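You operate a simulated robot arm through the tools that you are given. There is no shell and no other tool. Be economical: measure what you need, move in short steps, check, and stop when the job is done.

You are at the controls of a simulated two-armed robot. One attempt, no reset.

TASK
Carry the cream tub to the trolley in the grey tray.
Fine: the tub stands in the damp cabinet: open the door, stand the tub in the tray, shut the door again, then carry the tray by both ends on to the trolley top; the brake lever, the black dial and the other goods in the cabinet stay.

Only the result counts: the job must be done as asked and must still hold three seconds after the hand-in. Knocking over, shifting, dropping, spilling or breaking anything else fails it.

THE ROBOT
Two 7-joint arms with two-finger parallel grippers on one trunk, on a base that drives. Base frame: it is fixed to the floor where the robot stands at the start and does not move with it; the origin is under the middle of the robot, x ahead of it, y to its left, z up. Lengths are in mm, angles in rad, forces in N, time in s.
The left shoulder is at the start at [70, 163, 970], the right one opposite. With the tool pointing down near the work surface each hand reaches from about 100 to 840 mm from the robot's upright axis, wherever it stands, measured 20 degrees to its own side. Places, roughly: black dial of the damp cabinet [1000, -300, 1300]; brown pack [1250, -250, 750]; cream tub [1250, -500, 750]; door of the damp cabinet [1000, -400, 800]; inside of the grey tray [1100, 200, 800]; orange tub with a foil lid [1250, -250, 500]; red brake lever of the steel trolley [500, 2200, 600]; teal jar [1250, -500, 500]; top of the steel trolley [800, 2200, 800]. Payload 3.43 kg a hand.
Tool frame (each hand has its own): the origin (TCP) lies between the finger pads and is the grasp point; the fingertips stand 34 mm ahead of it; z points along the fingers, y is the line along which they close. Largest opening 128 mm; finger width 24, thickness 12; the body of the gripper, 48 by 130 mm, starts 96 mm behind the TCP.
Orientation is that of the tool frame in the base frame, as a unit quaternion [x, y, z, w]. With the fingers straight down and closing along the base's y, the tool's x points along the base's -x, its y along +y and its z along -z.

THE INTERFACE
- The arms move only by the tool servo_tool. It takes "left_motion", "right_motion" or both (then of equal length, played together; a hand with none holds still); each is a list of rows, each an object of numbers (a shift or turn left out is 0, a gripper value left out holds the last): "x", "y", "z": the shift along the tool's x, y, z in mm; "wx", "wy", "wz": the turn, a rotation vector about the tool's x, y, z in rad; "claw": the closure, from 0 (fully open) to 1 (shut). In form: [{"x": .., "y": .., "z": .., "wx": .., "wy": .., "wz": .., "claw": ..}, ...]. A call has 1 to 20 rows; each row is the pose to reach, as a shift and turn from the pose commanded when the call began, along the tool's axes at that moment. Rows are played at 5 a second. More than 50 mm and 0.15 rad between two rows, or a gripper value outside its range, and nothing of the call is played. A pose out of reach is approached as far as the arm can. The call stops where the force on the tool passes 90 N (or 10 N more than at its start, if that is more) or the arm is blocked; 0.2 s more then pass. Each finger travels about 153 mm/s and halts on what it meets, pressing with about 36 N; the grip force reading is that of the motor and also rises with nothing between the fingers. The clock runs only during rows and for 0.2 s after the last one: add rows that repeat a pose to give the fingers time. The reply holds the time, the measured pose of the TCP, the force on the tool along the base axes, the opening and the grip force, in the units named above and with some noise, with the torque about the TCP (base axes, N m) and any sound that the robot's microphone picked up, and new pictures: "show" is both (left out), scene, wrist or none (wrist: the cameras of the hands that moved).
- Cameras (640 x 400 px; columns grow to the right, rows downward): "scene" is now at [128.3, -32.4, 1224.4]; the picture's right is [-0.26, -0.97, 0.00], its down [-0.29, 0.08, -0.95] and it looks along [0.92, -0.25, -0.30] (base axes); focal length 276 px, centre (320, 200). "left" rides on the left gripper at [76, 11, -160] in its tool frame; the picture's right is [-0.15, 0.99, 0.00], its down [-0.88, -0.13, -0.46] and it looks along [-0.45, -0.07, 0.89] (tool axes); focal length 234 px, centre (320, 200). "right" rides on the right gripper at [76, -11, -160] in its tool frame; the picture's right is [0.15, 0.99, 0.00], its down [-0.88, 0.13, -0.46] and it looks along [-0.45, 0.07, 0.89] (tool axes); focal length 234 px, centre (320, 200). There is no depth. A picture from a camera that has moved, and an enlarged one, comes with that camera's place and axes in the base frame and with its lens. The place of the scene camera against the robot may be out by one fixed shift of up to 18 mm in any direction.
- slide_trunk(by): slides the trunk up (or, below 0, down) by that many mm; the arms and the scene camera ride with it, the base frame stays. It gives what a move gives, with no picture.
- drive_base(legs): drives the robot by 1 to 6 legs, each [ahead, left, turn to the left] in mm, mm and rad, along the robot's own axes; the way and the turn of a leg run together, so that a leg with both is an arc; at most 1500 mm and 3.142 rad a leg. The arms and the cameras ride along, it lands a little off, and it stops where it bumps. It gives what a move gives, and a new picture of the scene camera.
- pan_tilt(pan, tilt): turns the head with the scene camera to pan (to the left, within 1.501 rad either way) and tilt (down, from -0.506 to 1.204), counted from straight ahead of the robot. It gives what a move gives, and a new picture of the scene camera.
- enlarge(camera, box): a new picture of the part [left, top, right, bottom] of that camera's present view, enlarged. The clock stands still meanwhile.
- close_job(): hands the job in; it is judged then, once.

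Go step by step. Nothing tells you exact positions but the pictures and the camera data: compare them with the known pose of the tool, close in by small moves and look again before you grip or let go. The budget is 120 turns and 260 pictures, counting those below and the enlarged ones. Unless the task says otherwise, let go and move clear before handing in, and close with one line.

The tools are called after ">>>" as name(argument=value, ...) on one line, values as JSON. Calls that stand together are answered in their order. servo_tool: Moves the arms, as the interface text tells. Its arguments: {"type":"object","properties":{"left_motion":{"type":"array","items":{"type":"object","properties":{"x":{"type":"number"},"y":{"type":"number"},"z":{"type":"number"},"wx":{"type":"number"},"wy":{"type":"number"},"wz":{"type":"number"},"claw":{"type":"number"}}}},"right_motion":{"type":"array","items":{"type":"object","properties":{"x":{"type":"number"},"y":{"type":"number"},"z":{"type":"number"},"wx":{"type":"number"},"wy":{"type":"number"},"wz":{"type":"number"},"claw":{"type":"number"}}}},"show":{"type":"string","enum":["both","scene","wrist","none"]}},"required":[]} The other tools are called the same way: slide_trunk (by) slides the trunk up or down; drive_base (legs) drives the base; pan_tilt (pan, tilt) turns the head that bears the scene camera; enlarge (camera, box) takes an enlarged picture of a part of a camera's view; close_job () hands the job in.

At the start:

```text
t: 0.0
left_eef_pos: [588.5, 76.1, 1022.4]
left_tool_rot: [0.0, 1.0, -0.002, 0.0]
left_contact_force: [0.0, 0.1, -0.3]
left_ft_torque: [0.05, 0.0, -0.02]
left_opening: 127.7
left_gripper_force: 0.1
right_eef_pos: [554.5, -345.7, 1047.5]
right_tool_rot: [0.001, 1.0, 0.0, 0.0]
right_contact_force: [-0.9, -0.5, 0.4]
right_ft_torque: [0.0, 0.01, -0.02]
right_opening: 127.8
right_gripper_force: 0.1
trunk travel left (down, up): [-450.0, 490.0]
robot x, y, heading: [-1.6, -4.7, -0.002]
head pan, tilt: [-0.26, 0.307]
```

scene: 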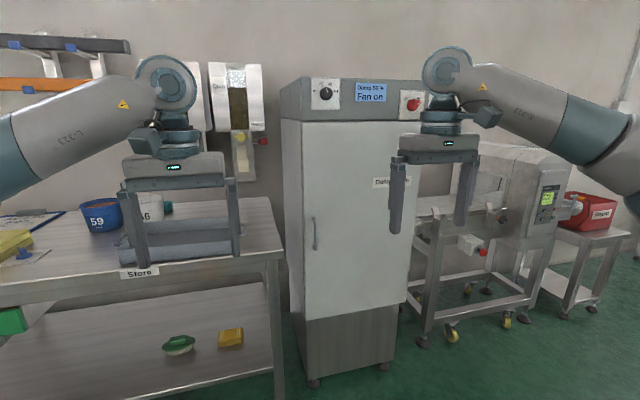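
right: 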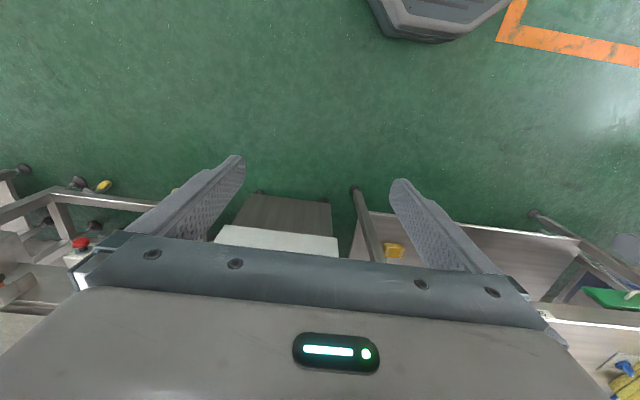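
left: 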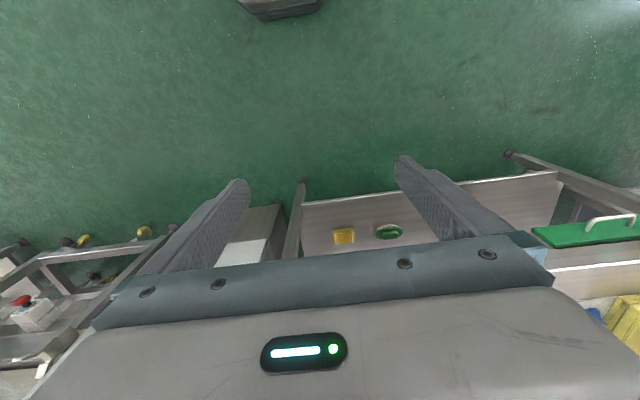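

I see the cabinet ahead-right with a handle on the left edge of its door, and the tray on the bench to the left. First I look closer at the cabinet and the tray.

>>> enlarge(camera="scene", box=[270, 60, 450, 260])

>>> enlarge(camera="scene", box=[60, 170, 300, 300])

```text
2.00 times, centred on (360, 160) of scene
camera zoom: at [128.3, -32.4, 1224.4], right [-0.26, -0.97, 0.0], down [-0.29, 0.08, -0.95], along [0.92, -0.25, -0.3], focal length 552 px, centre (240, 280)
```

zoom: 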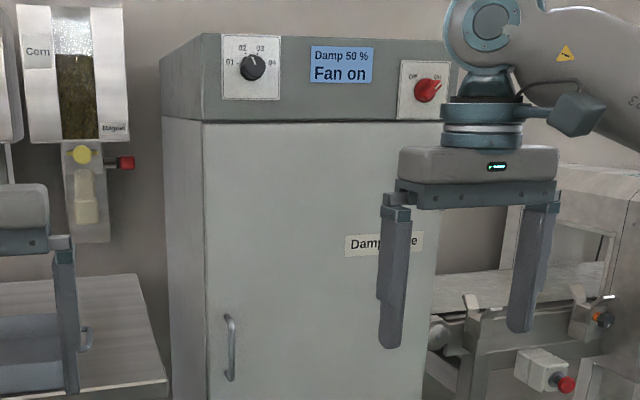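

```text
2.67 times, centred on (180, 235) of scene
camera zoom: at [128.3, -32.4, 1224.4], right [-0.26, -0.97, 0.0], down [-0.29, 0.08, -0.95], along [0.92, -0.25, -0.3], focal length 736 px, centre (693, 107)
```

zoom: 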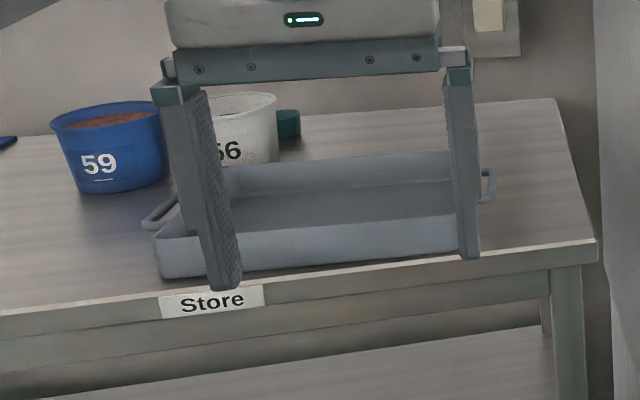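

The right hand hides the red switch, so I shift it right a bit and look closer.

>>> servo_tool(right_motion=[{"y": -40}, {"y": -80}, {"y": -120}, {"y": -160}, {"y": -200}], show="scene")

>>> enlarge(camera="scene", box=[280, 60, 460, 172])

>>> enlarge(camera="scene", box=[280, 170, 440, 390])

>>> pan_tilt(pan=1.3, tilt=0.3)

```text
t: 1.2
left_eef_pos: [588.0, 74.5, 1021.7]
left_tool_rot: [0.0, 1.0, 0.0, 0.0]
left_contact_force: [0.2, 0.2, -0.8]
left_ft_torque: [0.01, -0.01, -0.01]
left_opening: 127.9
left_gripper_force: 0.0
right_eef_pos: [553.3, -548.2, 1047.7]
right_tool_rot: [0.002, 1.0, 0.001, 0.0]
right_contact_force: [-0.4, -0.7, -0.1]
right_ft_torque: [0.0, -0.01, 0.01]
right_opening: 127.7
right_gripper_force: 0.0
trunk travel left (down, up): [-450.0, 490.0]
robot x, y, heading: [2.4, -1.1, -0.0]
head pan, tilt: [-0.26, 0.307]
camera scene: at [128.1, -33.4, 1224.4], right [-0.26, -0.97, 0.0], down [-0.29, 0.08, -0.95], along [0.92, -0.25, -0.3], focal length 276 px, centre (320, 200)
```

scene: 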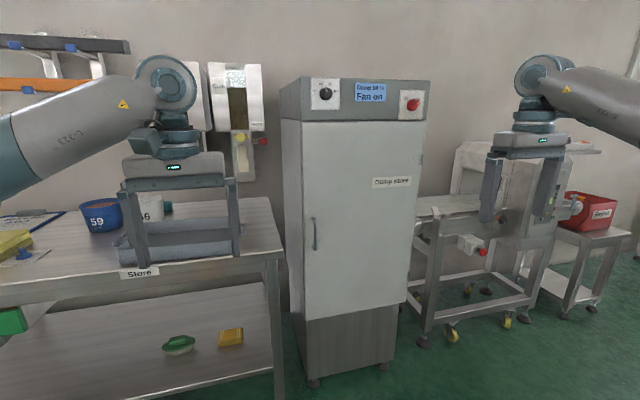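

```text
3.56 times, centred on (370, 116) of scene
camera zoom: at [128.1, -33.4, 1224.4], right [-0.26, -0.97, 0.0], down [-0.29, 0.08, -0.95], along [0.92, -0.25, -0.3], focal length 982 px, centre (142, 499)
```

zoom: 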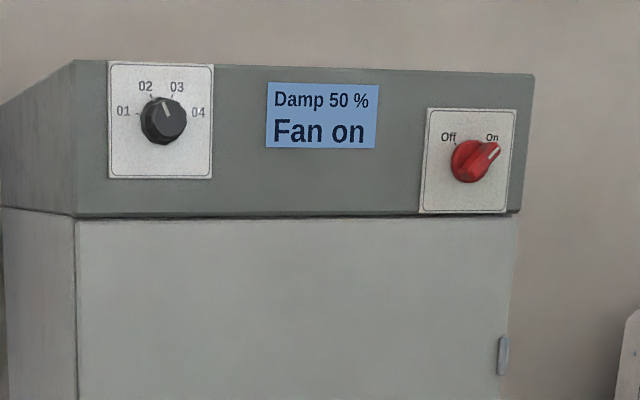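

```text
1.82 times, centred on (360, 280) of scene
camera zoom: at [128.1, -33.4, 1224.4], right [-0.26, -0.97, 0.0], down [-0.29, 0.08, -0.95], along [0.92, -0.25, -0.3], focal length 502 px, centre (247, 54)
```

zoom: 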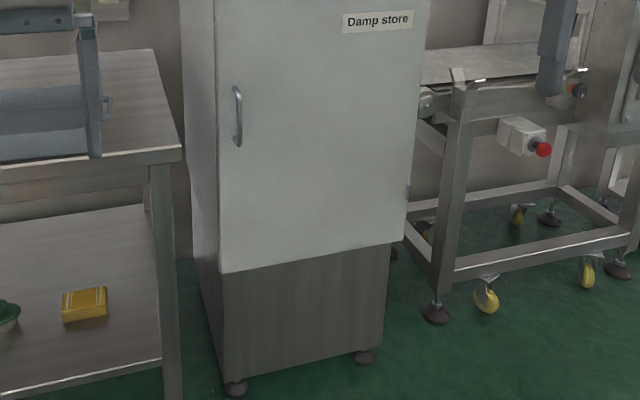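

```text
t: 2.8
left_eef_pos: [587.5, 74.9, 1023.9]
left_tool_rot: [0.0, 1.0, 0.0, 0.0]
left_contact_force: [0.0, 0.5, -0.2]
left_ft_torque: [-0.01, -0.01, 0.02]
left_opening: 128.2
left_gripper_force: 0.1
right_eef_pos: [553.5, -545.5, 1048.5]
right_tool_rot: [0.001, 1.0, 0.001, 0.0]
right_contact_force: [0.4, 0.6, 0.3]
right_ft_torque: [0.01, -0.03, -0.02]
right_opening: 127.9
right_gripper_force: 0.1
trunk travel left (down, up): [-450.0, 490.0]
robot x, y, heading: [2.4, 2.5, 0.0]
head pan, tilt: [1.3, 0.3]
camera scene: at [63.1, 81.5, 1225.0], right [0.96, -0.27, 0.0], down [-0.08, -0.28, -0.96], along [0.26, 0.92, -0.3], focal length 276 px, centre (320, 200)
```

scene: 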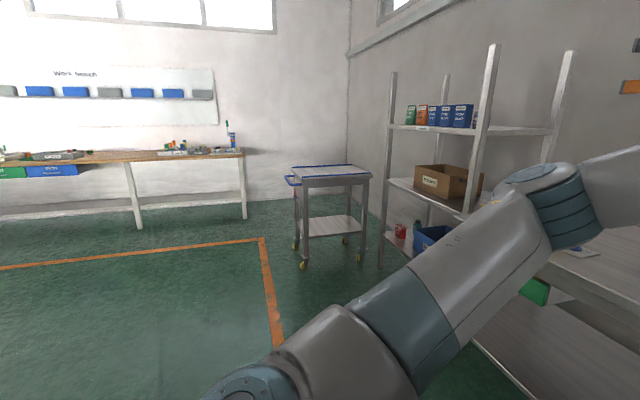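

The trolley is off to the left; the cabinet's door is hinged on its right, with a vertical bar handle at left, and the fan switch reads On. I turn the right hand to point ahead, and turn the head back.

>>> servo_tool(right_motion=[{"wy": -0.14, "z": -10}, {"wy": -0.28, "z": -20}, {"wy": -0.42, "z": -30}, {"wy": -0.56, "z": -40}, {"wy": -0.7, "z": -50}, {"wy": -0.84, "z": -60}, {"wy": -0.98, "z": -60}, {"wy": -1.12, "z": -60}, {"wy": -1.26, "z": -60}, {"wy": -1.4, "z": -60}, {"wy": -1.5708, "z": -60}, {"wy": -1.5708, "z": -60}], show="none")

>>> pan_tilt(pan=-0.3, tilt=0.45)

```text
refused: row 11 steps farther than a row can; nothing moved
```

```text
t: 4.5
left_eef_pos: [587.8, 75.5, 1022.8]
left_tool_rot: [0.0, 1.0, 0.0, 0.0]
left_contact_force: [0.1, -1.1, 0.1]
left_ft_torque: [0.03, -0.05, 0.03]
left_opening: 128.0
left_gripper_force: 0.2
right_eef_pos: [555.5, -546.0, 1048.0]
right_tool_rot: [0.001, 1.0, 0.0, 0.0]
right_contact_force: [0.6, 0.3, 0.1]
right_ft_torque: [0.03, -0.03, -0.01]
right_opening: 127.7
right_gripper_force: 0.0
trunk travel left (down, up): [-450.0, 490.0]
robot x, y, heading: [-0.3, -0.1, 0.003]
head pan, tilt: [-0.3, 0.45]
camera scene: at [125.9, -35.5, 1211.1], right [-0.3, -0.96, 0.0], down [-0.42, 0.13, -0.9], along [0.86, -0.27, -0.44], focal length 276 px, centre (320, 200)
```

scene: 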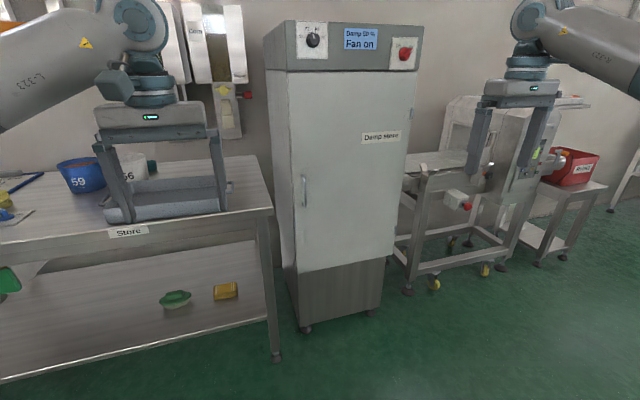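

I redo the turn in smaller steps.

>>> servo_tool(right_motion=[{"wy": -0.14, "z": -10}, {"wy": -0.28, "z": -20}, {"wy": -0.42, "z": -30}, {"wy": -0.56, "z": -40}, {"wy": -0.7, "z": -50}, {"wy": -0.84, "z": -60}, {"wy": -0.98, "z": -60}, {"wy": -1.12, "z": -60}, {"wy": -1.26, "z": -60}, {"wy": -1.4, "z": -60}, {"wy": -1.54, "z": -60}, {"wy": -1.5708, "z": -60}], show="both")

```text
t: 7.1
left_eef_pos: [587.9, 75.4, 1021.6]
left_tool_rot: [0.0, 1.0, 0.0, -0.001]
left_contact_force: [-0.1, -0.1, -0.9]
left_ft_torque: [-0.02, 0.0, 0.01]
left_opening: 127.9
left_gripper_force: 0.1
right_eef_pos: [552.5, -545.0, 1108.8]
right_tool_rot: [0.0, 0.706, 0.001, 0.708]
right_contact_force: [0.0, 0.1, 0.2]
right_ft_torque: [-0.01, 0.01, -0.01]
right_opening: 128.0
right_gripper_force: 0.0
trunk travel left (down, up): [-450.0, 490.0]
robot x, y, heading: [-0.1, 1.7, -0.001]
head pan, tilt: [-0.3, 0.45]
camera scene: at [125.9, -35.6, 1211.1], right [-0.3, -0.96, 0.0], down [-0.42, 0.13, -0.9], along [0.86, -0.27, -0.44], focal length 276 px, centre (320, 200)
camera right: at [394.1, -556.3, 1032.9], right [0.0, 0.99, -0.15], down [-0.46, 0.13, 0.88], along [0.89, 0.07, 0.45], focal length 234 px, centre (320, 200)
```

scene: 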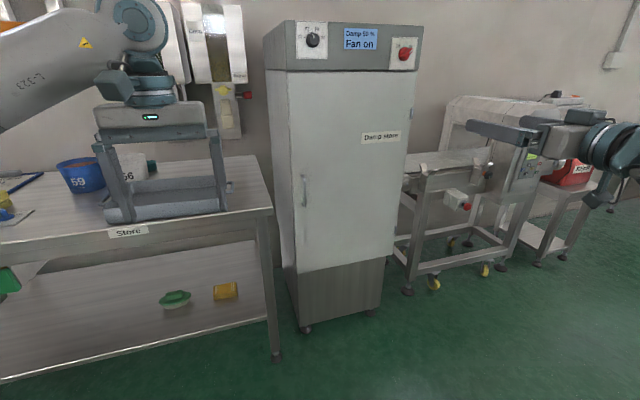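
right: 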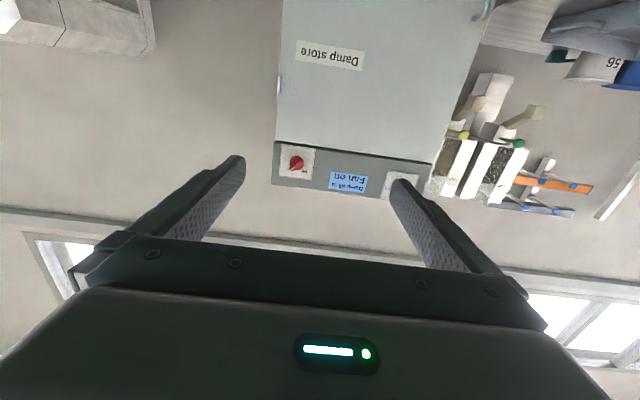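

Triangulation puts the cabinet front at about x 1030. I drive closer.

>>> drive_base(legs=[[230, -80, 0]])

>>> servo_tool(right_motion=[{"x": 40, "y": 45}, {"x": 75, "y": 80}, {"x": 110, "y": 115}, {"x": 145, "y": 150}, {"x": 180, "y": 185}, {"x": 215, "y": 220}, {"x": 245, "y": 250}, {"x": 245, "y": 250}])

```text
t: 8.9
left_eef_pos: [821.3, -1.6, 1022.4]
left_tool_rot: [-0.002, 1.0, 0.0, -0.001]
left_contact_force: [0.9, -0.3, 0.0]
left_ft_torque: [0.0, 0.02, -0.02]
left_opening: 128.3
left_gripper_force: 0.0
right_eef_pos: [789.3, -622.7, 1108.2]
right_tool_rot: [-0.001, 0.707, 0.001, 0.707]
right_contact_force: [-0.3, 0.0, 0.4]
right_ft_torque: [-0.01, 0.02, 0.05]
right_opening: 128.1
right_gripper_force: 0.1
trunk travel left (down, up): [-450.0, 490.0]
robot x, y, heading: [231.2, -78.9, 0.008]
head pan, tilt: [-0.3, 0.45]
camera scene: at [359.0, -115.2, 1210.9], right [-0.29, -0.96, 0.0], down [-0.42, 0.13, -0.9], along [0.86, -0.26, -0.44], focal length 276 px, centre (320, 200)
```

scene: 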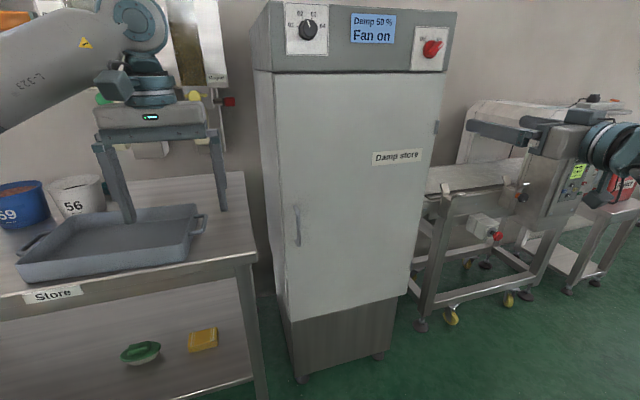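

```text
refused: row 1 steps farther than a row can; nothing moved
```

The robot landed well. I bring the right hand level with the handle, well short of the door.

>>> servo_tool(right_motion=[{"x": 27, "y": 35}, {"x": 54, "y": 70}, {"x": 81, "y": 105}, {"x": 108, "y": 140}, {"x": 135, "y": 175}, {"x": 162, "y": 210}, {"x": 189, "y": 245}, {"x": 216, "y": 280}, {"x": 243, "y": 315}, {"x": 258, "y": 345}, {"x": 258, "y": 345}])

```text
t: 11.3
left_eef_pos: [820.0, -2.5, 1022.6]
left_tool_rot: [-0.002, 1.0, 0.0, 0.0]
left_contact_force: [-0.1, -0.3, -0.2]
left_ft_torque: [0.0, 0.04, -0.01]
left_opening: 127.9
left_gripper_force: 0.0
right_eef_pos: [787.8, -503.9, 1011.5]
right_tool_rot: [-0.001, 0.709, 0.002, 0.706]
right_contact_force: [0.4, 0.0, 0.0]
right_ft_torque: [0.0, -0.02, 0.01]
right_opening: 128.0
right_gripper_force: 0.1
right hand out of reach, approached as far as the arm can: row 4, 5, 6, 7, 8, 9, 10, 11
trunk travel left (down, up): [-450.0, 490.0]
robot x, y, heading: [232.9, -78.2, 0.008]
head pan, tilt: [-0.3, 0.45]
camera scene: at [358.5, -115.5, 1211.0], right [-0.29, -0.96, 0.0], down [-0.42, 0.13, -0.9], along [0.86, -0.26, -0.44], focal length 276 px, centre (320, 200)
camera right: at [627.4, -516.3, 936.1], right [-0.01, 0.99, -0.15], down [-0.45, 0.13, 0.88], along [0.89, 0.07, 0.45], focal length 234 px, centre (320, 200)
```

scene: 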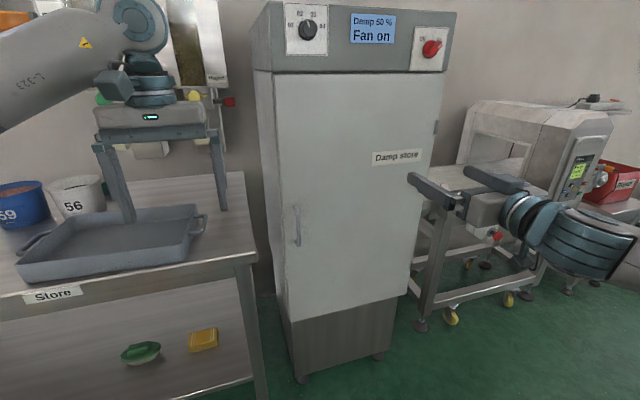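
right: 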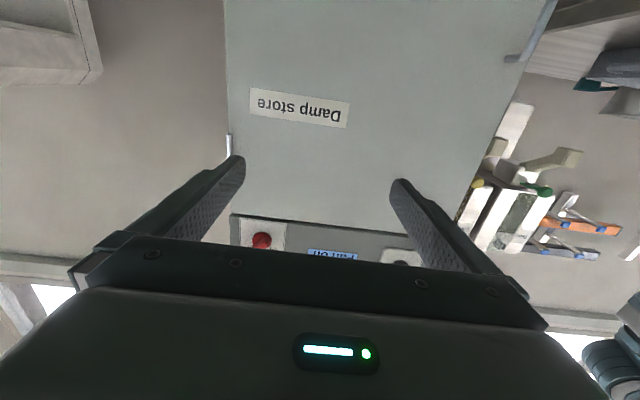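

The arm is too folded there. I move forward, staying short of the door, where it has more room.

>>> servo_tool(right_motion=[{"z": 40}, {"z": 80}, {"z": 80}], show="none")

```text
t: 12.1
left_eef_pos: [821.3, -1.8, 1023.4]
left_tool_rot: [-0.001, 1.0, 0.001, 0.0]
left_contact_force: [0.0, 0.1, 0.5]
left_ft_torque: [0.05, 0.05, -0.02]
left_opening: 128.1
left_gripper_force: 0.0
right_eef_pos: [844.2, -509.6, 1038.8]
right_tool_rot: [-0.026, 0.707, -0.013, 0.706]
right_contact_force: [-0.1, 0.0, -0.3]
right_ft_torque: [-0.01, -0.02, 0.03]
right_opening: 128.0
right_gripper_force: 0.1
right hand out of reach, approached as far as the arm can: row 1, 2
trunk travel left (down, up): [-450.0, 490.0]
robot x, y, heading: [233.0, -79.4, 0.002]
head pan, tilt: [-0.3, 0.45]
```

The wrist wants to be nearer shoulder height, so I pull the left hand back from the bench and then lower the trunk.

>>> servo_tool(left_motion=[{"x": 45}, {"x": 90}, {"x": 135}, {"x": 180}, {"x": 220}, {"x": 220}], show="none")

>>> slide_trunk(by=-250)

>>> pan_tilt(pan=-0.4, tilt=0.25)

```text
t: 13.5
left_eef_pos: [598.8, -5.0, 1022.3]
left_tool_rot: [-0.002, 1.0, 0.0, 0.0]
left_contact_force: [0.0, -0.4, 0.2]
left_ft_torque: [-0.04, 0.0, -0.01]
left_opening: 127.9
left_gripper_force: 0.1
right_eef_pos: [842.2, -509.2, 1039.2]
right_tool_rot: [-0.028, 0.707, -0.013, 0.706]
right_contact_force: [-0.1, 0.5, 0.1]
right_ft_torque: [0.0, -0.03, 0.0]
right_opening: 128.0
right_gripper_force: 0.0
trunk travel left (down, up): [-450.0, 490.0]
robot x, y, heading: [233.7, -81.3, 0.01]
head pan, tilt: [-0.3, 0.45]
```

```text
t: 16.1
left_eef_pos: [599.3, -4.3, 771.5]
left_tool_rot: [-0.003, 1.0, 0.0, 0.001]
left_contact_force: [0.1, 0.0, 0.9]
left_ft_torque: [0.03, 0.02, 0.0]
left_opening: 128.1
left_gripper_force: 0.1
right_eef_pos: [842.0, -509.1, 790.1]
right_tool_rot: [-0.028, 0.707, -0.014, 0.706]
right_contact_force: [-0.2, 0.0, -0.5]
right_ft_torque: [-0.01, -0.01, -0.01]
right_opening: 127.6
right_gripper_force: 0.1
trunk travel left (down, up): [-200.0, 740.0]
robot x, y, heading: [231.4, -80.8, 0.006]
head pan, tilt: [-0.3, 0.45]
```

```text
t: 16.8
left_eef_pos: [599.9, -4.0, 772.0]
left_tool_rot: [-0.003, 1.0, 0.0, 0.0]
left_contact_force: [0.0, -0.2, 0.5]
left_ft_torque: [0.0, -0.01, -0.02]
left_opening: 128.0
left_gripper_force: 0.0
right_eef_pos: [843.1, -509.4, 790.5]
right_tool_rot: [-0.028, 0.707, -0.013, 0.706]
right_contact_force: [0.0, 1.0, 1.1]
right_ft_torque: [0.03, -0.02, 0.01]
right_opening: 128.0
right_gripper_force: 0.1
trunk travel left (down, up): [-200.0, 740.0]
robot x, y, heading: [234.9, -80.5, 0.002]
head pan, tilt: [-0.4, 0.25]
camera scene: at [356.3, -124.0, 979.7], right [-0.38, -0.92, 0.0], down [-0.23, 0.1, -0.97], along [0.89, -0.37, -0.25], focal length 276 px, centre (320, 200)
```

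scene: 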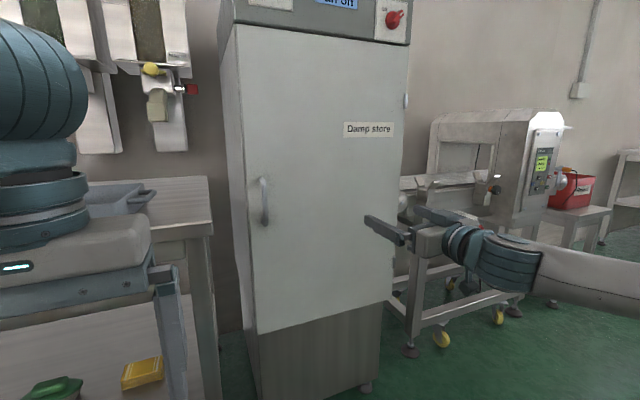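

Now the hand goes left to near the handle line and slightly up; also fix the small tilt.

>>> servo_tool(right_motion=[{"x": -10, "y": 40}, {"x": -20, "y": 80}, {"x": -30, "y": 120}, {"x": -40, "y": 160}, {"x": -45, "y": 200}, {"x": -45, "y": 200}])

```text
t: 18.2
left_eef_pos: [599.2, -5.1, 771.7]
left_tool_rot: [-0.002, 1.0, 0.0, 0.0]
left_contact_force: [-0.2, -0.2, -0.3]
left_ft_torque: [0.01, 0.01, 0.01]
left_opening: 127.9
left_gripper_force: 0.1
right_eef_pos: [837.7, -305.1, 824.3]
right_tool_rot: [-0.027, 0.708, -0.015, 0.706]
right_contact_force: [-0.3, 0.4, -0.2]
right_ft_torque: [0.02, -0.03, -0.02]
right_opening: 128.2
right_gripper_force: 0.0
trunk travel left (down, up): [-200.0, 740.0]
robot x, y, heading: [231.3, -79.2, 0.003]
head pan, tilt: [-0.4, 0.25]
camera scene: at [356.4, -124.0, 979.7], right [-0.39, -0.92, 0.0], down [-0.23, 0.1, -0.97], along [0.89, -0.37, -0.25], focal length 276 px, centre (320, 200)
camera right: at [678.4, -325.2, 750.1], right [-0.02, 0.98, -0.2], down [-0.46, 0.17, 0.87], along [0.89, 0.11, 0.44], focal length 234 px, centre (320, 200)
```

scene: 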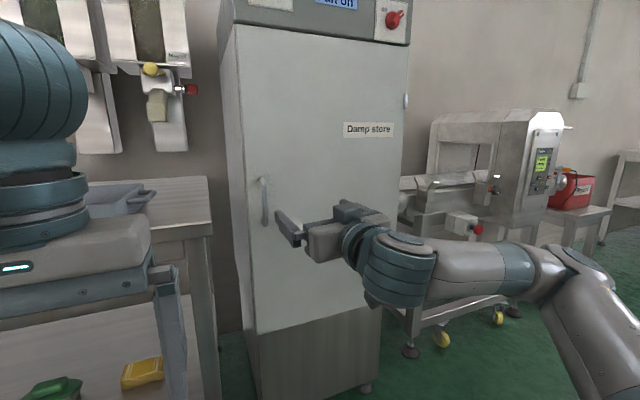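
right: 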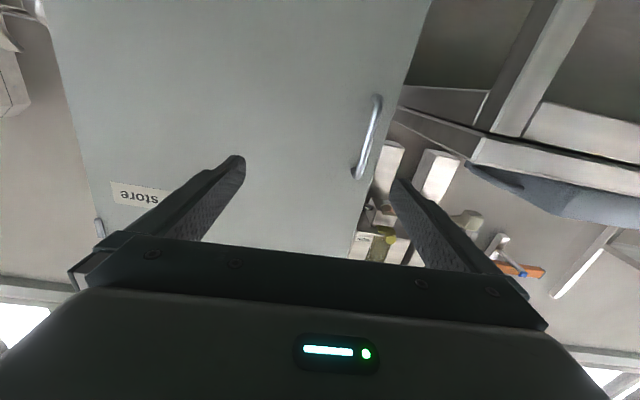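

The handle bar triangulates to about x 988, y -245, z 755–858. I line up in front of it with the tilt corrected.

>>> servo_tool(right_motion=[{"x": 10, "y": 30, "z": 30, "wx": 0.017, "wz": 0.059}, {"x": 18, "y": 60, "z": 62, "wx": 0.017, "wz": 0.059}, {"x": 18, "y": 60, "z": 62, "wx": 0.017, "wz": 0.059}])

```text
t: 19.0
left_eef_pos: [600.1, -4.7, 772.3]
left_tool_rot: [-0.001, 1.0, 0.0, -0.001]
left_contact_force: [0.4, 0.4, 0.6]
left_ft_torque: [-0.03, 0.04, 0.0]
left_opening: 128.0
left_gripper_force: 0.1
right_eef_pos: [899.6, -244.8, 801.7]
right_tool_rot: [0.001, 0.708, 0.001, 0.706]
right_contact_force: [0.7, -0.4, 0.1]
right_ft_torque: [-0.01, 0.03, -0.01]
right_opening: 128.0
right_gripper_force: 0.1
trunk travel left (down, up): [-200.0, 740.0]
robot x, y, heading: [229.9, -80.9, 0.002]
head pan, tilt: [-0.4, 0.25]
camera scene: at [356.8, -124.2, 979.6], right [-0.39, -0.92, 0.0], down [-0.23, 0.1, -0.97], along [0.89, -0.37, -0.25], focal length 276 px, centre (320, 200)
camera right: at [739.2, -256.9, 726.5], right [0.0, 0.99, -0.14], down [-0.45, 0.13, 0.88], along [0.89, 0.07, 0.45], focal length 234 px, centre (320, 200)
```

scene: 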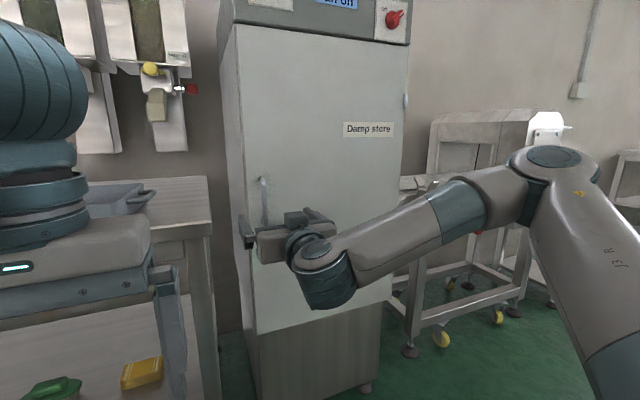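
right: 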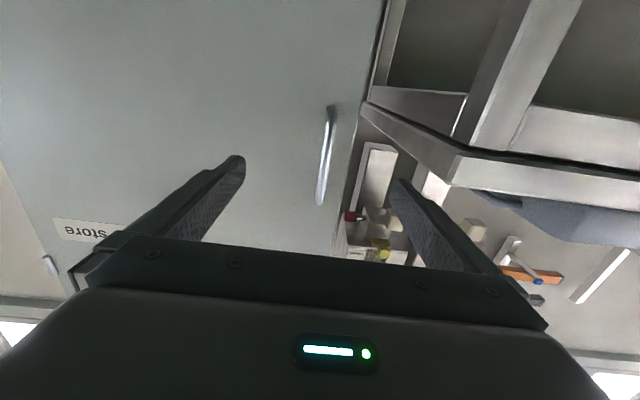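

The bar is centred between the fingers. I go forward and close on it.

>>> servo_tool(right_motion=[{"z": 40}, {"z": 80}, {"z": 84}, {"z": 84}], show="wrist")

>>> servo_tool(right_motion=[{"claw": 0.5}, {"claw": 1.0}, {"claw": 1.0}, {"claw": 1.0}], show="both")

```text
t: 20.0
left_eef_pos: [599.7, -4.3, 771.8]
left_tool_rot: [-0.002, 1.0, 0.0, -0.001]
left_contact_force: [-0.4, -0.2, -0.4]
left_ft_torque: [0.02, -0.02, -0.04]
left_opening: 128.2
left_gripper_force: 0.1
right_eef_pos: [983.2, -243.4, 802.2]
right_tool_rot: [0.002, 0.711, -0.001, 0.704]
right_contact_force: [0.1, -0.7, 0.1]
right_ft_torque: [-0.01, -0.01, -0.01]
right_opening: 128.2
right_gripper_force: 0.0
trunk travel left (down, up): [-200.0, 740.0]
robot x, y, heading: [230.1, -79.9, 0.005]
head pan, tilt: [-0.4, 0.25]
camera right: at [822.9, -254.1, 727.9], right [0.0, 0.99, -0.14], down [-0.45, 0.13, 0.88], along [0.89, 0.06, 0.44], focal length 234 px, centre (320, 200)
```

right: 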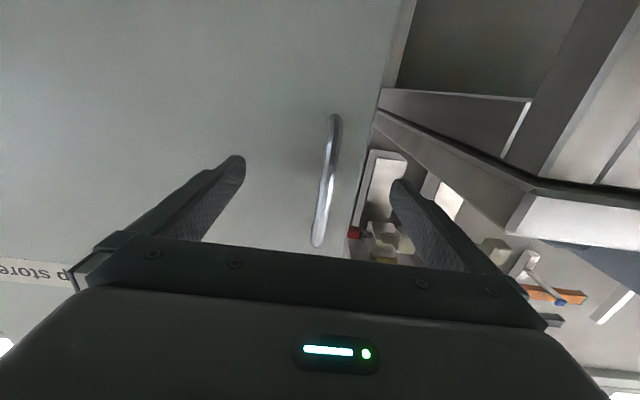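

```text
t: 21.0
left_eef_pos: [599.6, -2.7, 771.3]
left_tool_rot: [-0.002, 1.0, 0.0, 0.0]
left_contact_force: [-0.1, 0.6, -0.1]
left_ft_torque: [-0.01, 0.01, -0.05]
left_opening: 128.3
left_gripper_force: 0.0
right_eef_pos: [983.1, -238.0, 801.6]
right_tool_rot: [-0.001, 0.711, 0.0, 0.703]
right_contact_force: [-0.9, 21.0, -2.4]
right_ft_torque: [0.26, 0.06, 0.41]
right_opening: 11.7
right_gripper_force: 45.1
trunk travel left (down, up): [-200.0, 740.0]
robot x, y, heading: [230.0, -78.5, 0.0]
head pan, tilt: [-0.4, 0.25]
camera scene: at [356.5, -121.7, 979.8], right [-0.38, -0.92, 0.0], down [-0.23, 0.09, -0.97], along [0.89, -0.37, -0.25], focal length 276 px, centre (320, 200)
camera right: at [822.6, -250.1, 728.0], right [0.0, 0.99, -0.15], down [-0.45, 0.13, 0.88], along [0.89, 0.07, 0.44], focal length 234 px, centre (320, 200)
```

scene: 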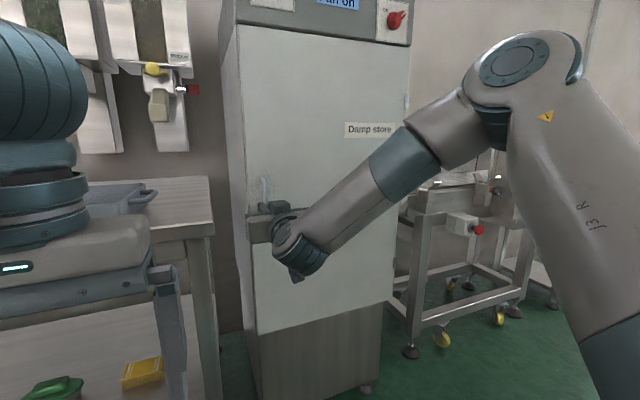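
right: 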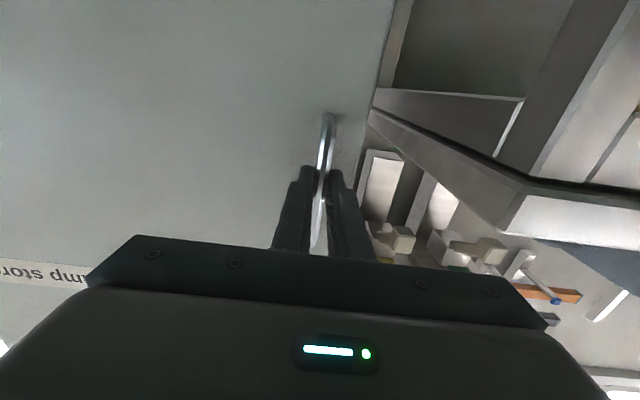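

Gripped (bar 11.7 mm). A short test pull tells whether the door is held.

>>> servo_tool(right_motion=[{"y": 5, "z": -4}, {"y": 5, "z": -8}, {"y": 5, "z": -12}, {"y": 5, "z": -16}, {"y": 5, "z": -20}], show="wrist")

```text
t: 22.2
left_eef_pos: [600.5, -3.4, 772.4]
left_tool_rot: [-0.002, 1.0, -0.001, 0.0]
left_contact_force: [0.6, -0.1, 0.8]
left_ft_torque: [-0.01, -0.01, -0.01]
left_opening: 127.8
left_gripper_force: 0.1
right_eef_pos: [963.7, -240.2, 802.8]
right_tool_rot: [0.0, 0.709, 0.0, 0.705]
right_contact_force: [-0.5, 15.5, -2.0]
right_ft_torque: [0.21, 0.43, 0.42]
right_opening: 11.8
right_gripper_force: 45.3
trunk travel left (down, up): [-200.0, 740.0]
robot x, y, heading: [233.5, -82.9, 0.003]
head pan, tilt: [-0.4, 0.25]
camera right: at [804.2, -251.8, 727.1], right [0.0, 0.99, -0.15], down [-0.45, 0.13, 0.88], along [0.89, 0.07, 0.45], focal length 234 px, centre (320, 200)
```

right: 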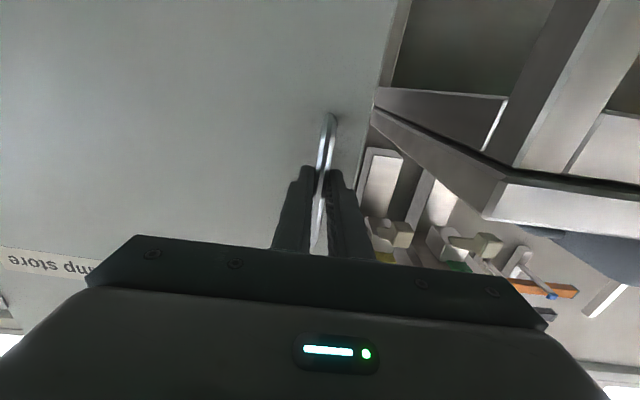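

The door swings freely. I continue along the arc about the right-hand hinge, yawing the hand as it comes.

>>> servo_tool(right_motion=[{"y": -3, "z": -20, "wx": -0.035}, {"y": -8, "z": -41, "wx": -0.07}, {"y": -13, "z": -61, "wx": -0.105}, {"y": -20, "z": -80, "wx": -0.14}, {"y": -27, "z": -100, "wx": -0.175}, {"y": -35, "z": -118, "wx": -0.21}, {"y": -45, "z": -137, "wx": -0.245}, {"y": -55, "z": -155, "wx": -0.28}, {"y": -55, "z": -155, "wx": -0.28}])

```text
t: 23.1
left_eef_pos: [599.8, -2.2, 772.2]
left_tool_rot: [-0.004, 1.0, 0.0, 0.0]
left_contact_force: [0.1, -0.8, 0.2]
left_ft_torque: [-0.03, -0.01, 0.01]
left_opening: 128.1
left_gripper_force: 0.0
right_eef_pos: [922.1, -248.9, 803.4]
right_tool_rot: [-0.059, 0.717, 0.014, 0.695]
right_contact_force: [-2.4, 12.4, 10.4]
right_ft_torque: [1.42, -0.69, 0.27]
right_opening: 12.9
right_gripper_force: 44.7
right hand out of reach, approached as far as the arm can: row 1, 2, 3, 4
trunk travel left (down, up): [-200.0, 740.0]
robot x, y, heading: [230.5, -78.9, 0.009]
head pan, tilt: [-0.4, 0.25]
stopped in row 4 (right hand): the force on the tool passed its limit (the readings are from after the stop); the commanded pose is now the measured one
camera scene: at [356.0, -121.8, 980.1], right [-0.38, -0.92, 0.0], down [-0.23, 0.09, -0.97], along [0.9, -0.37, -0.25], focal length 276 px, centre (320, 200)
camera right: at [762.7, -282.6, 734.0], right [-0.11, 0.97, -0.21], down [-0.44, 0.14, 0.89], along [0.89, 0.19, 0.41], focal length 234 px, centre (320, 200)
```

scene: 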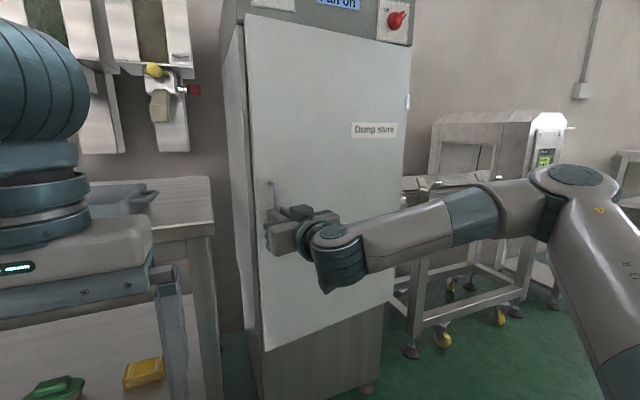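
right: 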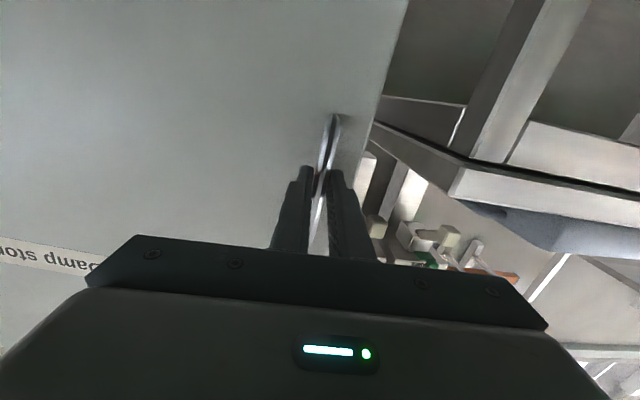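

The wrist is at its limit there, so I'll swing the door with the base instead: an arc of the whole robot about the hinge.

>>> drive_base(legs=[[-86, -119, 0.15]])

```text
t: 24.5
left_eef_pos: [503.7, -73.0, 772.3]
left_tool_rot: [-0.077, 0.997, -0.001, 0.003]
left_contact_force: [0.1, -0.2, -0.6]
left_ft_torque: [0.0, 0.0, -0.02]
left_opening: 128.0
left_gripper_force: 0.0
right_eef_pos: [861.7, -271.7, 802.9]
right_tool_rot: [-0.111, 0.711, 0.062, 0.692]
right_contact_force: [-8.9, 23.0, 21.2]
right_ft_torque: [1.28, -0.16, 0.43]
right_opening: 13.0
right_gripper_force: 45.0
trunk travel left (down, up): [-200.0, 740.0]
robot x, y, heading: [156.0, -201.8, 0.158]
head pan, tilt: [-0.4, 0.25]
camera scene: at [279.5, -224.8, 980.3], right [-0.24, -0.97, 0.0], down [-0.24, 0.06, -0.97], along [0.94, -0.23, -0.24], focal length 276 px, centre (320, 200)
```

scene: 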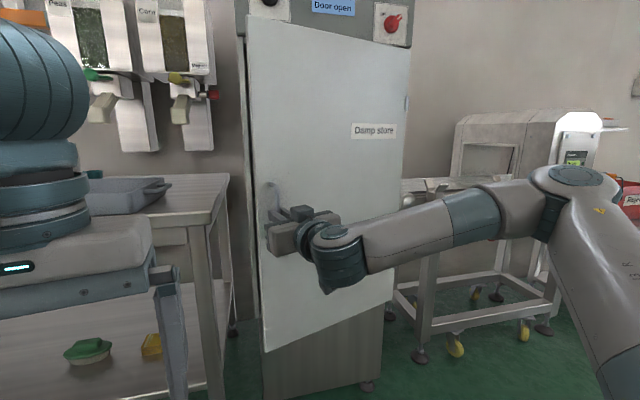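

The door follows and the display says "Door open". I continue the arc.

>>> drive_base(legs=[[-92, -118, 0.15], [-86, -118, 0.15]])

```text
t: 26.8
left_eef_pos: [353.9, -255.5, 773.0]
left_tool_rot: [-0.225, 0.974, 0.0, 0.0]
left_contact_force: [0.9, -0.1, 0.0]
left_ft_torque: [-0.01, 0.02, -0.03]
left_opening: 127.8
left_gripper_force: 0.0
right_eef_pos: [754.0, -339.8, 803.1]
right_tool_rot: [-0.216, 0.686, 0.166, 0.675]
right_contact_force: [-5.6, 5.4, 17.9]
right_ft_torque: [1.3, 0.11, 0.2]
right_opening: 13.2
right_gripper_force: 45.5
trunk travel left (down, up): [-200.0, 740.0]
robot x, y, heading: [58.3, -485.1, 0.452]
head pan, tilt: [-0.4, 0.25]
camera scene: at [182.2, -464.4, 980.1], right [0.05, -1.0, 0.0], down [-0.24, -0.01, -0.97], along [0.97, 0.05, -0.24], focal length 276 px, centre (320, 200)
```

scene: 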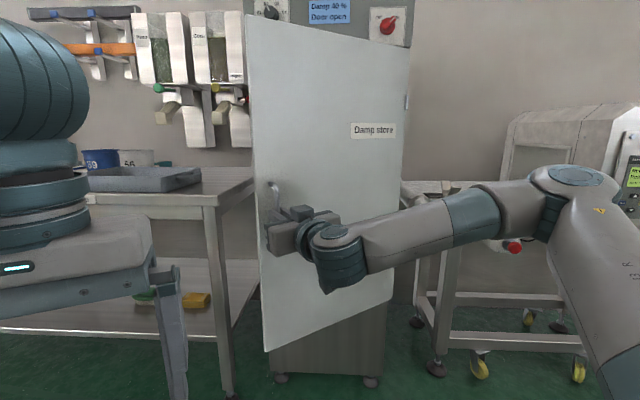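

Damp reads 40 % and may be falling, so I'll not dawdle. I continue the swing to about 80 degrees.

>>> drive_base(legs=[[-114, -160, 0.2], [-114, -160, 0.2], [-114, -160, 0.2], [-114, -160, 0.2]])

```text
t: 31.9
left_eef_pos: [281.9, -857.3, 771.9]
left_tool_rot: [-0.588, 0.809, -0.001, 0.002]
left_contact_force: [0.2, -1.3, -0.1]
left_ft_torque: [0.0, -0.03, 0.01]
left_opening: 128.5
left_gripper_force: 0.0
right_eef_pos: [613.6, -628.7, 802.3]
right_tool_rot: [-0.473, 0.543, 0.419, 0.553]
right_contact_force: [-46.3, 4.9, 6.9]
right_ft_torque: [0.49, 1.11, 0.86]
right_opening: 13.1
right_gripper_force: 45.3
trunk travel left (down, up): [-200.0, 740.0]
robot x, y, heading: [239.2, -1231.7, 1.258]
head pan, tilt: [-0.4, 0.25]
camera scene: at [301.2, -1119.6, 980.2], right [0.76, -0.65, 0.0], down [-0.16, -0.19, -0.97], along [0.63, 0.73, -0.24], focal length 276 px, centre (320, 200)
```

scene: 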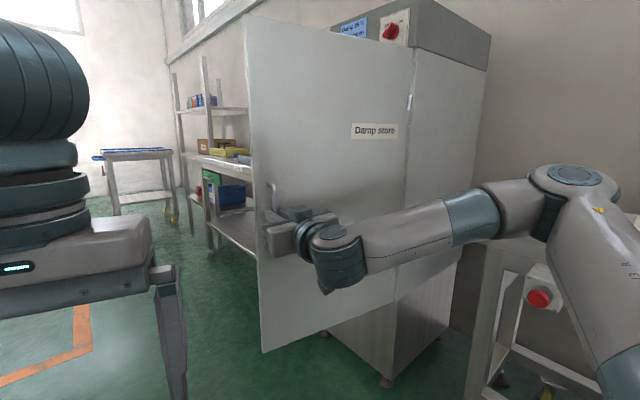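

The door stands about 80° open. I release the handle, fold the right hand back to point down, and turn the left hand to point ahead.

>>> servo_tool(right_motion=[{"claw": 0.3}, {"claw": 0}, {"z": -45}, {"z": -90}, {"z": -110, "wy": 0.14}, {"z": -120, "wy": 0.28}, {"z": -130, "wy": 0.42}, {"z": -140, "wy": 0.56}, {"z": -150, "wy": 0.7}, {"z": -160, "wy": 0.84}, {"z": -170, "wy": 0.98}, {"z": -180, "wy": 1.12}, {"z": -190, "wy": 1.26}, {"z": -200, "wy": 1.4}, {"z": -210, "wy": 1.54}, {"z": -210, "wy": 1.57}], left_motion=[{"x": -20}, {"x": -40}, {"x": -60}, {"x": -80, "wy": -0.14}, {"x": -100, "wy": -0.28}, {"x": -120, "wy": -0.42}, {"x": -140, "wy": -0.56}, {"x": -160, "wy": -0.7}, {"x": -180, "wy": -0.84}, {"x": -200, "wy": -0.98}, {"x": -220, "wy": -1.12}, {"x": -240, "wy": -1.26}, {"x": -250, "wy": -1.4}, {"x": -250, "wy": -1.54}, {"x": -250, "wy": -1.5708}, {"x": -250, "wy": -1.5708}], show="scene")

```text
t: 35.3
left_eef_pos: [361.0, -619.3, 773.8]
left_tool_rot: [-0.415, 0.573, 0.415, 0.572]
left_contact_force: [0.2, 0.3, -0.4]
left_ft_torque: [0.0, 0.0, -0.02]
left_opening: 127.9
left_gripper_force: 0.0
right_eef_pos: [575.0, -833.5, 808.9]
right_tool_rot: [-0.631, 0.775, -0.037, 0.004]
right_contact_force: [-0.7, -0.2, 0.2]
right_ft_torque: [0.01, 0.0, -0.02]
right_opening: 128.1
right_gripper_force: 0.1
right hand out of reach, approached as far as the arm can: row 5
trunk travel left (down, up): [-200.0, 740.0]
robot x, y, heading: [240.0, -1231.9, 1.262]
head pan, tilt: [-0.4, 0.25]
camera scene: at [305.4, -1119.3, 979.7], right [0.76, -0.65, 0.0], down [-0.16, -0.19, -0.97], along [0.63, 0.73, -0.25], focal length 276 px, centre (320, 200)
```

scene: 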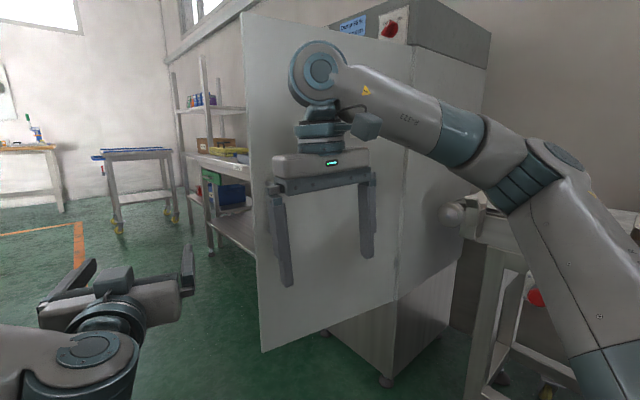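

Now I drive clear of the door and round to stand in front of the open cabinet.

>>> drive_base(legs=[[-91, 286, 0], [743, 237, 0], [0, 0, -1.262]])

>>> pan_tilt(pan=-0.1, tilt=0.2)

>>> enlarge(camera="scene", box=[220, 100, 460, 300])

```text
t: 44.2
left_eef_pos: [553.7, -397.1, 772.8]
left_tool_rot: [0.0, 0.707, 0.0, 0.707]
left_contact_force: [-1.5, -1.0, -0.5]
left_ft_torque: [0.0, -0.01, -0.03]
left_opening: 128.0
left_gripper_force: 0.1
right_eef_pos: [414.5, -664.8, 809.0]
right_tool_rot: [-0.055, 0.998, -0.033, -0.018]
right_contact_force: [-0.7, -0.9, 0.0]
right_ft_torque: [-0.02, -0.01, 0.01]
right_opening: 128.2
right_gripper_force: 0.1
trunk travel left (down, up): [-200.0, 740.0]
robot x, y, heading: [-65.3, -468.7, -0.001]
head pan, tilt: [-0.4, 0.25]
camera scene: at [60.0, -515.0, 979.7], right [-0.39, -0.92, 0.0], down [-0.23, 0.1, -0.97], along [0.89, -0.38, -0.25], focal length 276 px, centre (320, 200)
```

scene: 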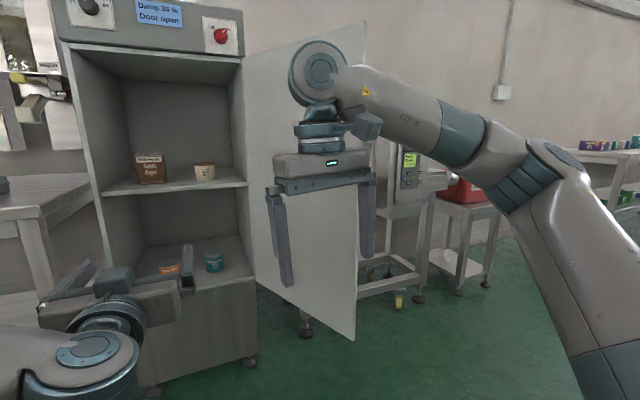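

```text
t: 45.0
left_eef_pos: [553.6, -396.2, 772.8]
left_tool_rot: [0.0, 0.707, 0.0, 0.707]
left_contact_force: [0.2, 0.0, -0.2]
left_ft_torque: [-0.01, 0.02, 0.01]
left_opening: 128.1
left_gripper_force: 0.2
right_eef_pos: [414.5, -666.1, 809.4]
right_tool_rot: [-0.055, 0.998, -0.032, -0.017]
right_contact_force: [0.2, 0.5, -0.1]
right_ft_torque: [0.01, 0.0, -0.02]
right_opening: 128.0
right_gripper_force: 0.0
trunk travel left (down, up): [-200.0, 740.0]
robot x, y, heading: [-62.3, -475.6, 0.003]
head pan, tilt: [-0.099, 0.201]
camera scene: at [66.6, -488.0, 984.3], right [-0.1, -1.0, 0.0], down [-0.2, 0.02, -0.98], along [0.98, -0.1, -0.2], focal length 276 px, centre (320, 200)
```

scene: 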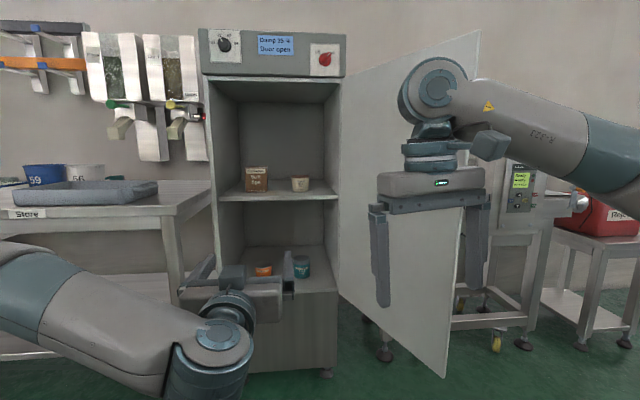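

```text
2.00 times, centred on (340, 200) of scene
camera zoom: at [66.6, -488.0, 984.3], right [-0.1, -1.0, 0.0], down [-0.2, 0.02, -0.98], along [0.98, -0.1, -0.2], focal length 552 px, centre (280, 200)
```

zoom: 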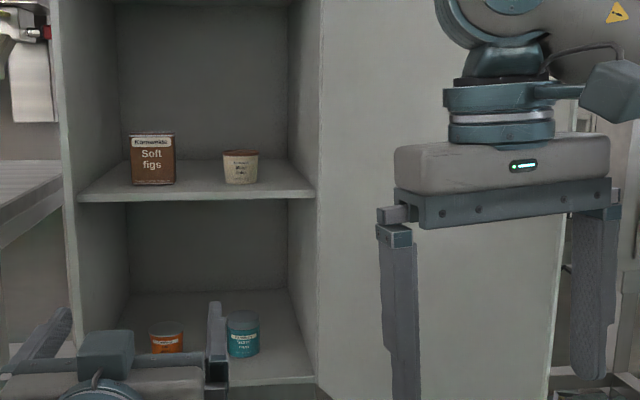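

The cream tub stands on the upper shelf with its brown neighbour, and the door needs to swing wider to give the right arm room. I drive up on the left side, then push the door from the inside with the right hand.

>>> drive_base(legs=[[0, 196, 0], [240, 0, 0]])

>>> pan_tilt(pan=-0.5, tilt=0.4)

```text
t: 48.0
left_eef_pos: [794.8, -206.7, 772.6]
left_tool_rot: [0.003, 0.707, -0.003, 0.707]
left_contact_force: [-0.1, -0.4, -0.6]
left_ft_torque: [-0.05, -0.02, 0.01]
left_opening: 128.2
left_gripper_force: 0.0
right_eef_pos: [653.7, -475.0, 809.1]
right_tool_rot: [-0.051, 0.998, -0.033, -0.018]
right_contact_force: [0.5, -0.2, -0.6]
right_ft_torque: [0.02, 0.03, -0.03]
right_opening: 128.0
right_gripper_force: 0.1
trunk travel left (down, up): [-200.0, 740.0]
robot x, y, heading: [175.6, -273.3, -0.001]
head pan, tilt: [-0.099, 0.201]
camera scene: at [308.1, -294.6, 984.2], right [-0.1, -0.99, 0.0], down [-0.2, 0.02, -0.98], along [0.97, -0.1, -0.2], focal length 276 px, centre (320, 200)
```

scene: 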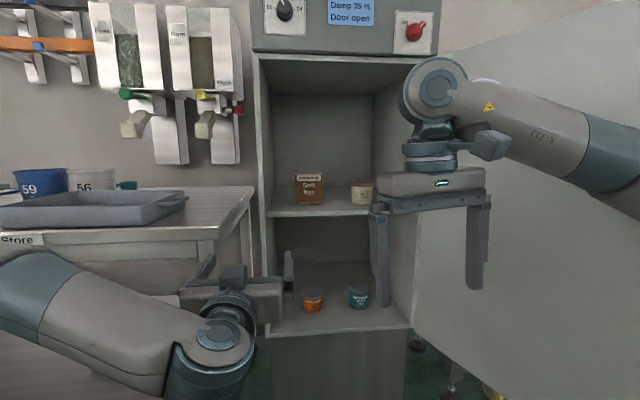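

```text
t: 48.8
left_eef_pos: [796.6, -205.7, 773.3]
left_tool_rot: [0.003, 0.708, -0.002, 0.707]
left_contact_force: [1.3, 0.0, -0.2]
left_ft_torque: [-0.02, -0.01, 0.01]
left_opening: 128.3
left_gripper_force: 0.0
right_eef_pos: [654.3, -473.3, 809.0]
right_tool_rot: [-0.051, 0.998, -0.033, -0.018]
right_contact_force: [-0.2, -0.7, -0.7]
right_ft_torque: [-0.02, -0.03, -0.03]
right_opening: 128.0
right_gripper_force: 0.0
trunk travel left (down, up): [-200.0, 740.0]
robot x, y, heading: [181.0, -278.8, -0.004]
head pan, tilt: [-0.499, 0.4]
camera scene: at [296.1, -329.6, 965.8], right [-0.48, -0.88, 0.0], down [-0.34, 0.19, -0.92], along [0.81, -0.44, -0.39], focal length 276 px, centre (320, 200)
```

scene: 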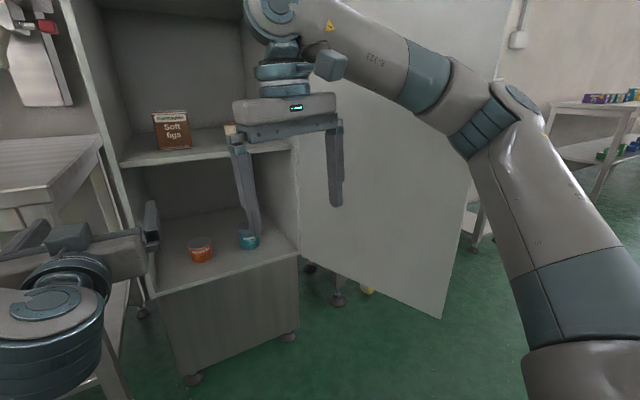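

Damp holds at 35 %. I close the right claw and push the door outward with the hand's side.

>>> servo_tool(right_motion=[{"claw": 1, "y": -20}, {"y": -50}, {"y": -85}, {"y": -120}, {"y": -155}, {"y": -190}, {"y": -225}, {"y": -260}, {"y": -290}], show="scene")

```text
t: 50.8
left_eef_pos: [792.8, -204.4, 775.1]
left_tool_rot: [0.002, 0.707, -0.003, 0.707]
left_contact_force: [0.0, -0.1, -0.3]
left_ft_torque: [0.0, 0.0, 0.03]
left_opening: 127.9
left_gripper_force: 0.1
right_eef_pos: [679.9, -736.9, 825.1]
right_tool_rot: [-0.065, 0.997, -0.031, -0.024]
right_contact_force: [-9.0, 19.9, 0.0]
right_ft_torque: [-1.88, -0.92, 0.23]
right_opening: 0.1
right_gripper_force: 33.1
trunk travel left (down, up): [-200.0, 740.0]
robot x, y, heading: [175.5, -275.3, -0.005]
head pan, tilt: [-0.499, 0.4]
stopped in row 9 (right hand): the force on the tool passed its limit (the readings are from after the stop); the commanded pose is now the measured one
camera scene: at [294.6, -327.3, 966.2], right [-0.48, -0.88, 0.0], down [-0.34, 0.19, -0.92], along [0.81, -0.44, -0.39], focal length 276 px, centre (320, 200)
```

scene: 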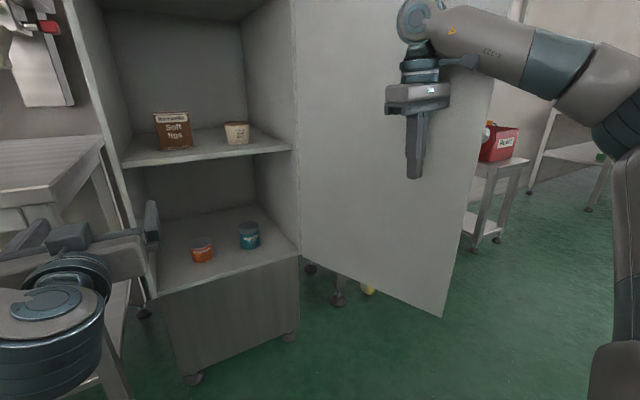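

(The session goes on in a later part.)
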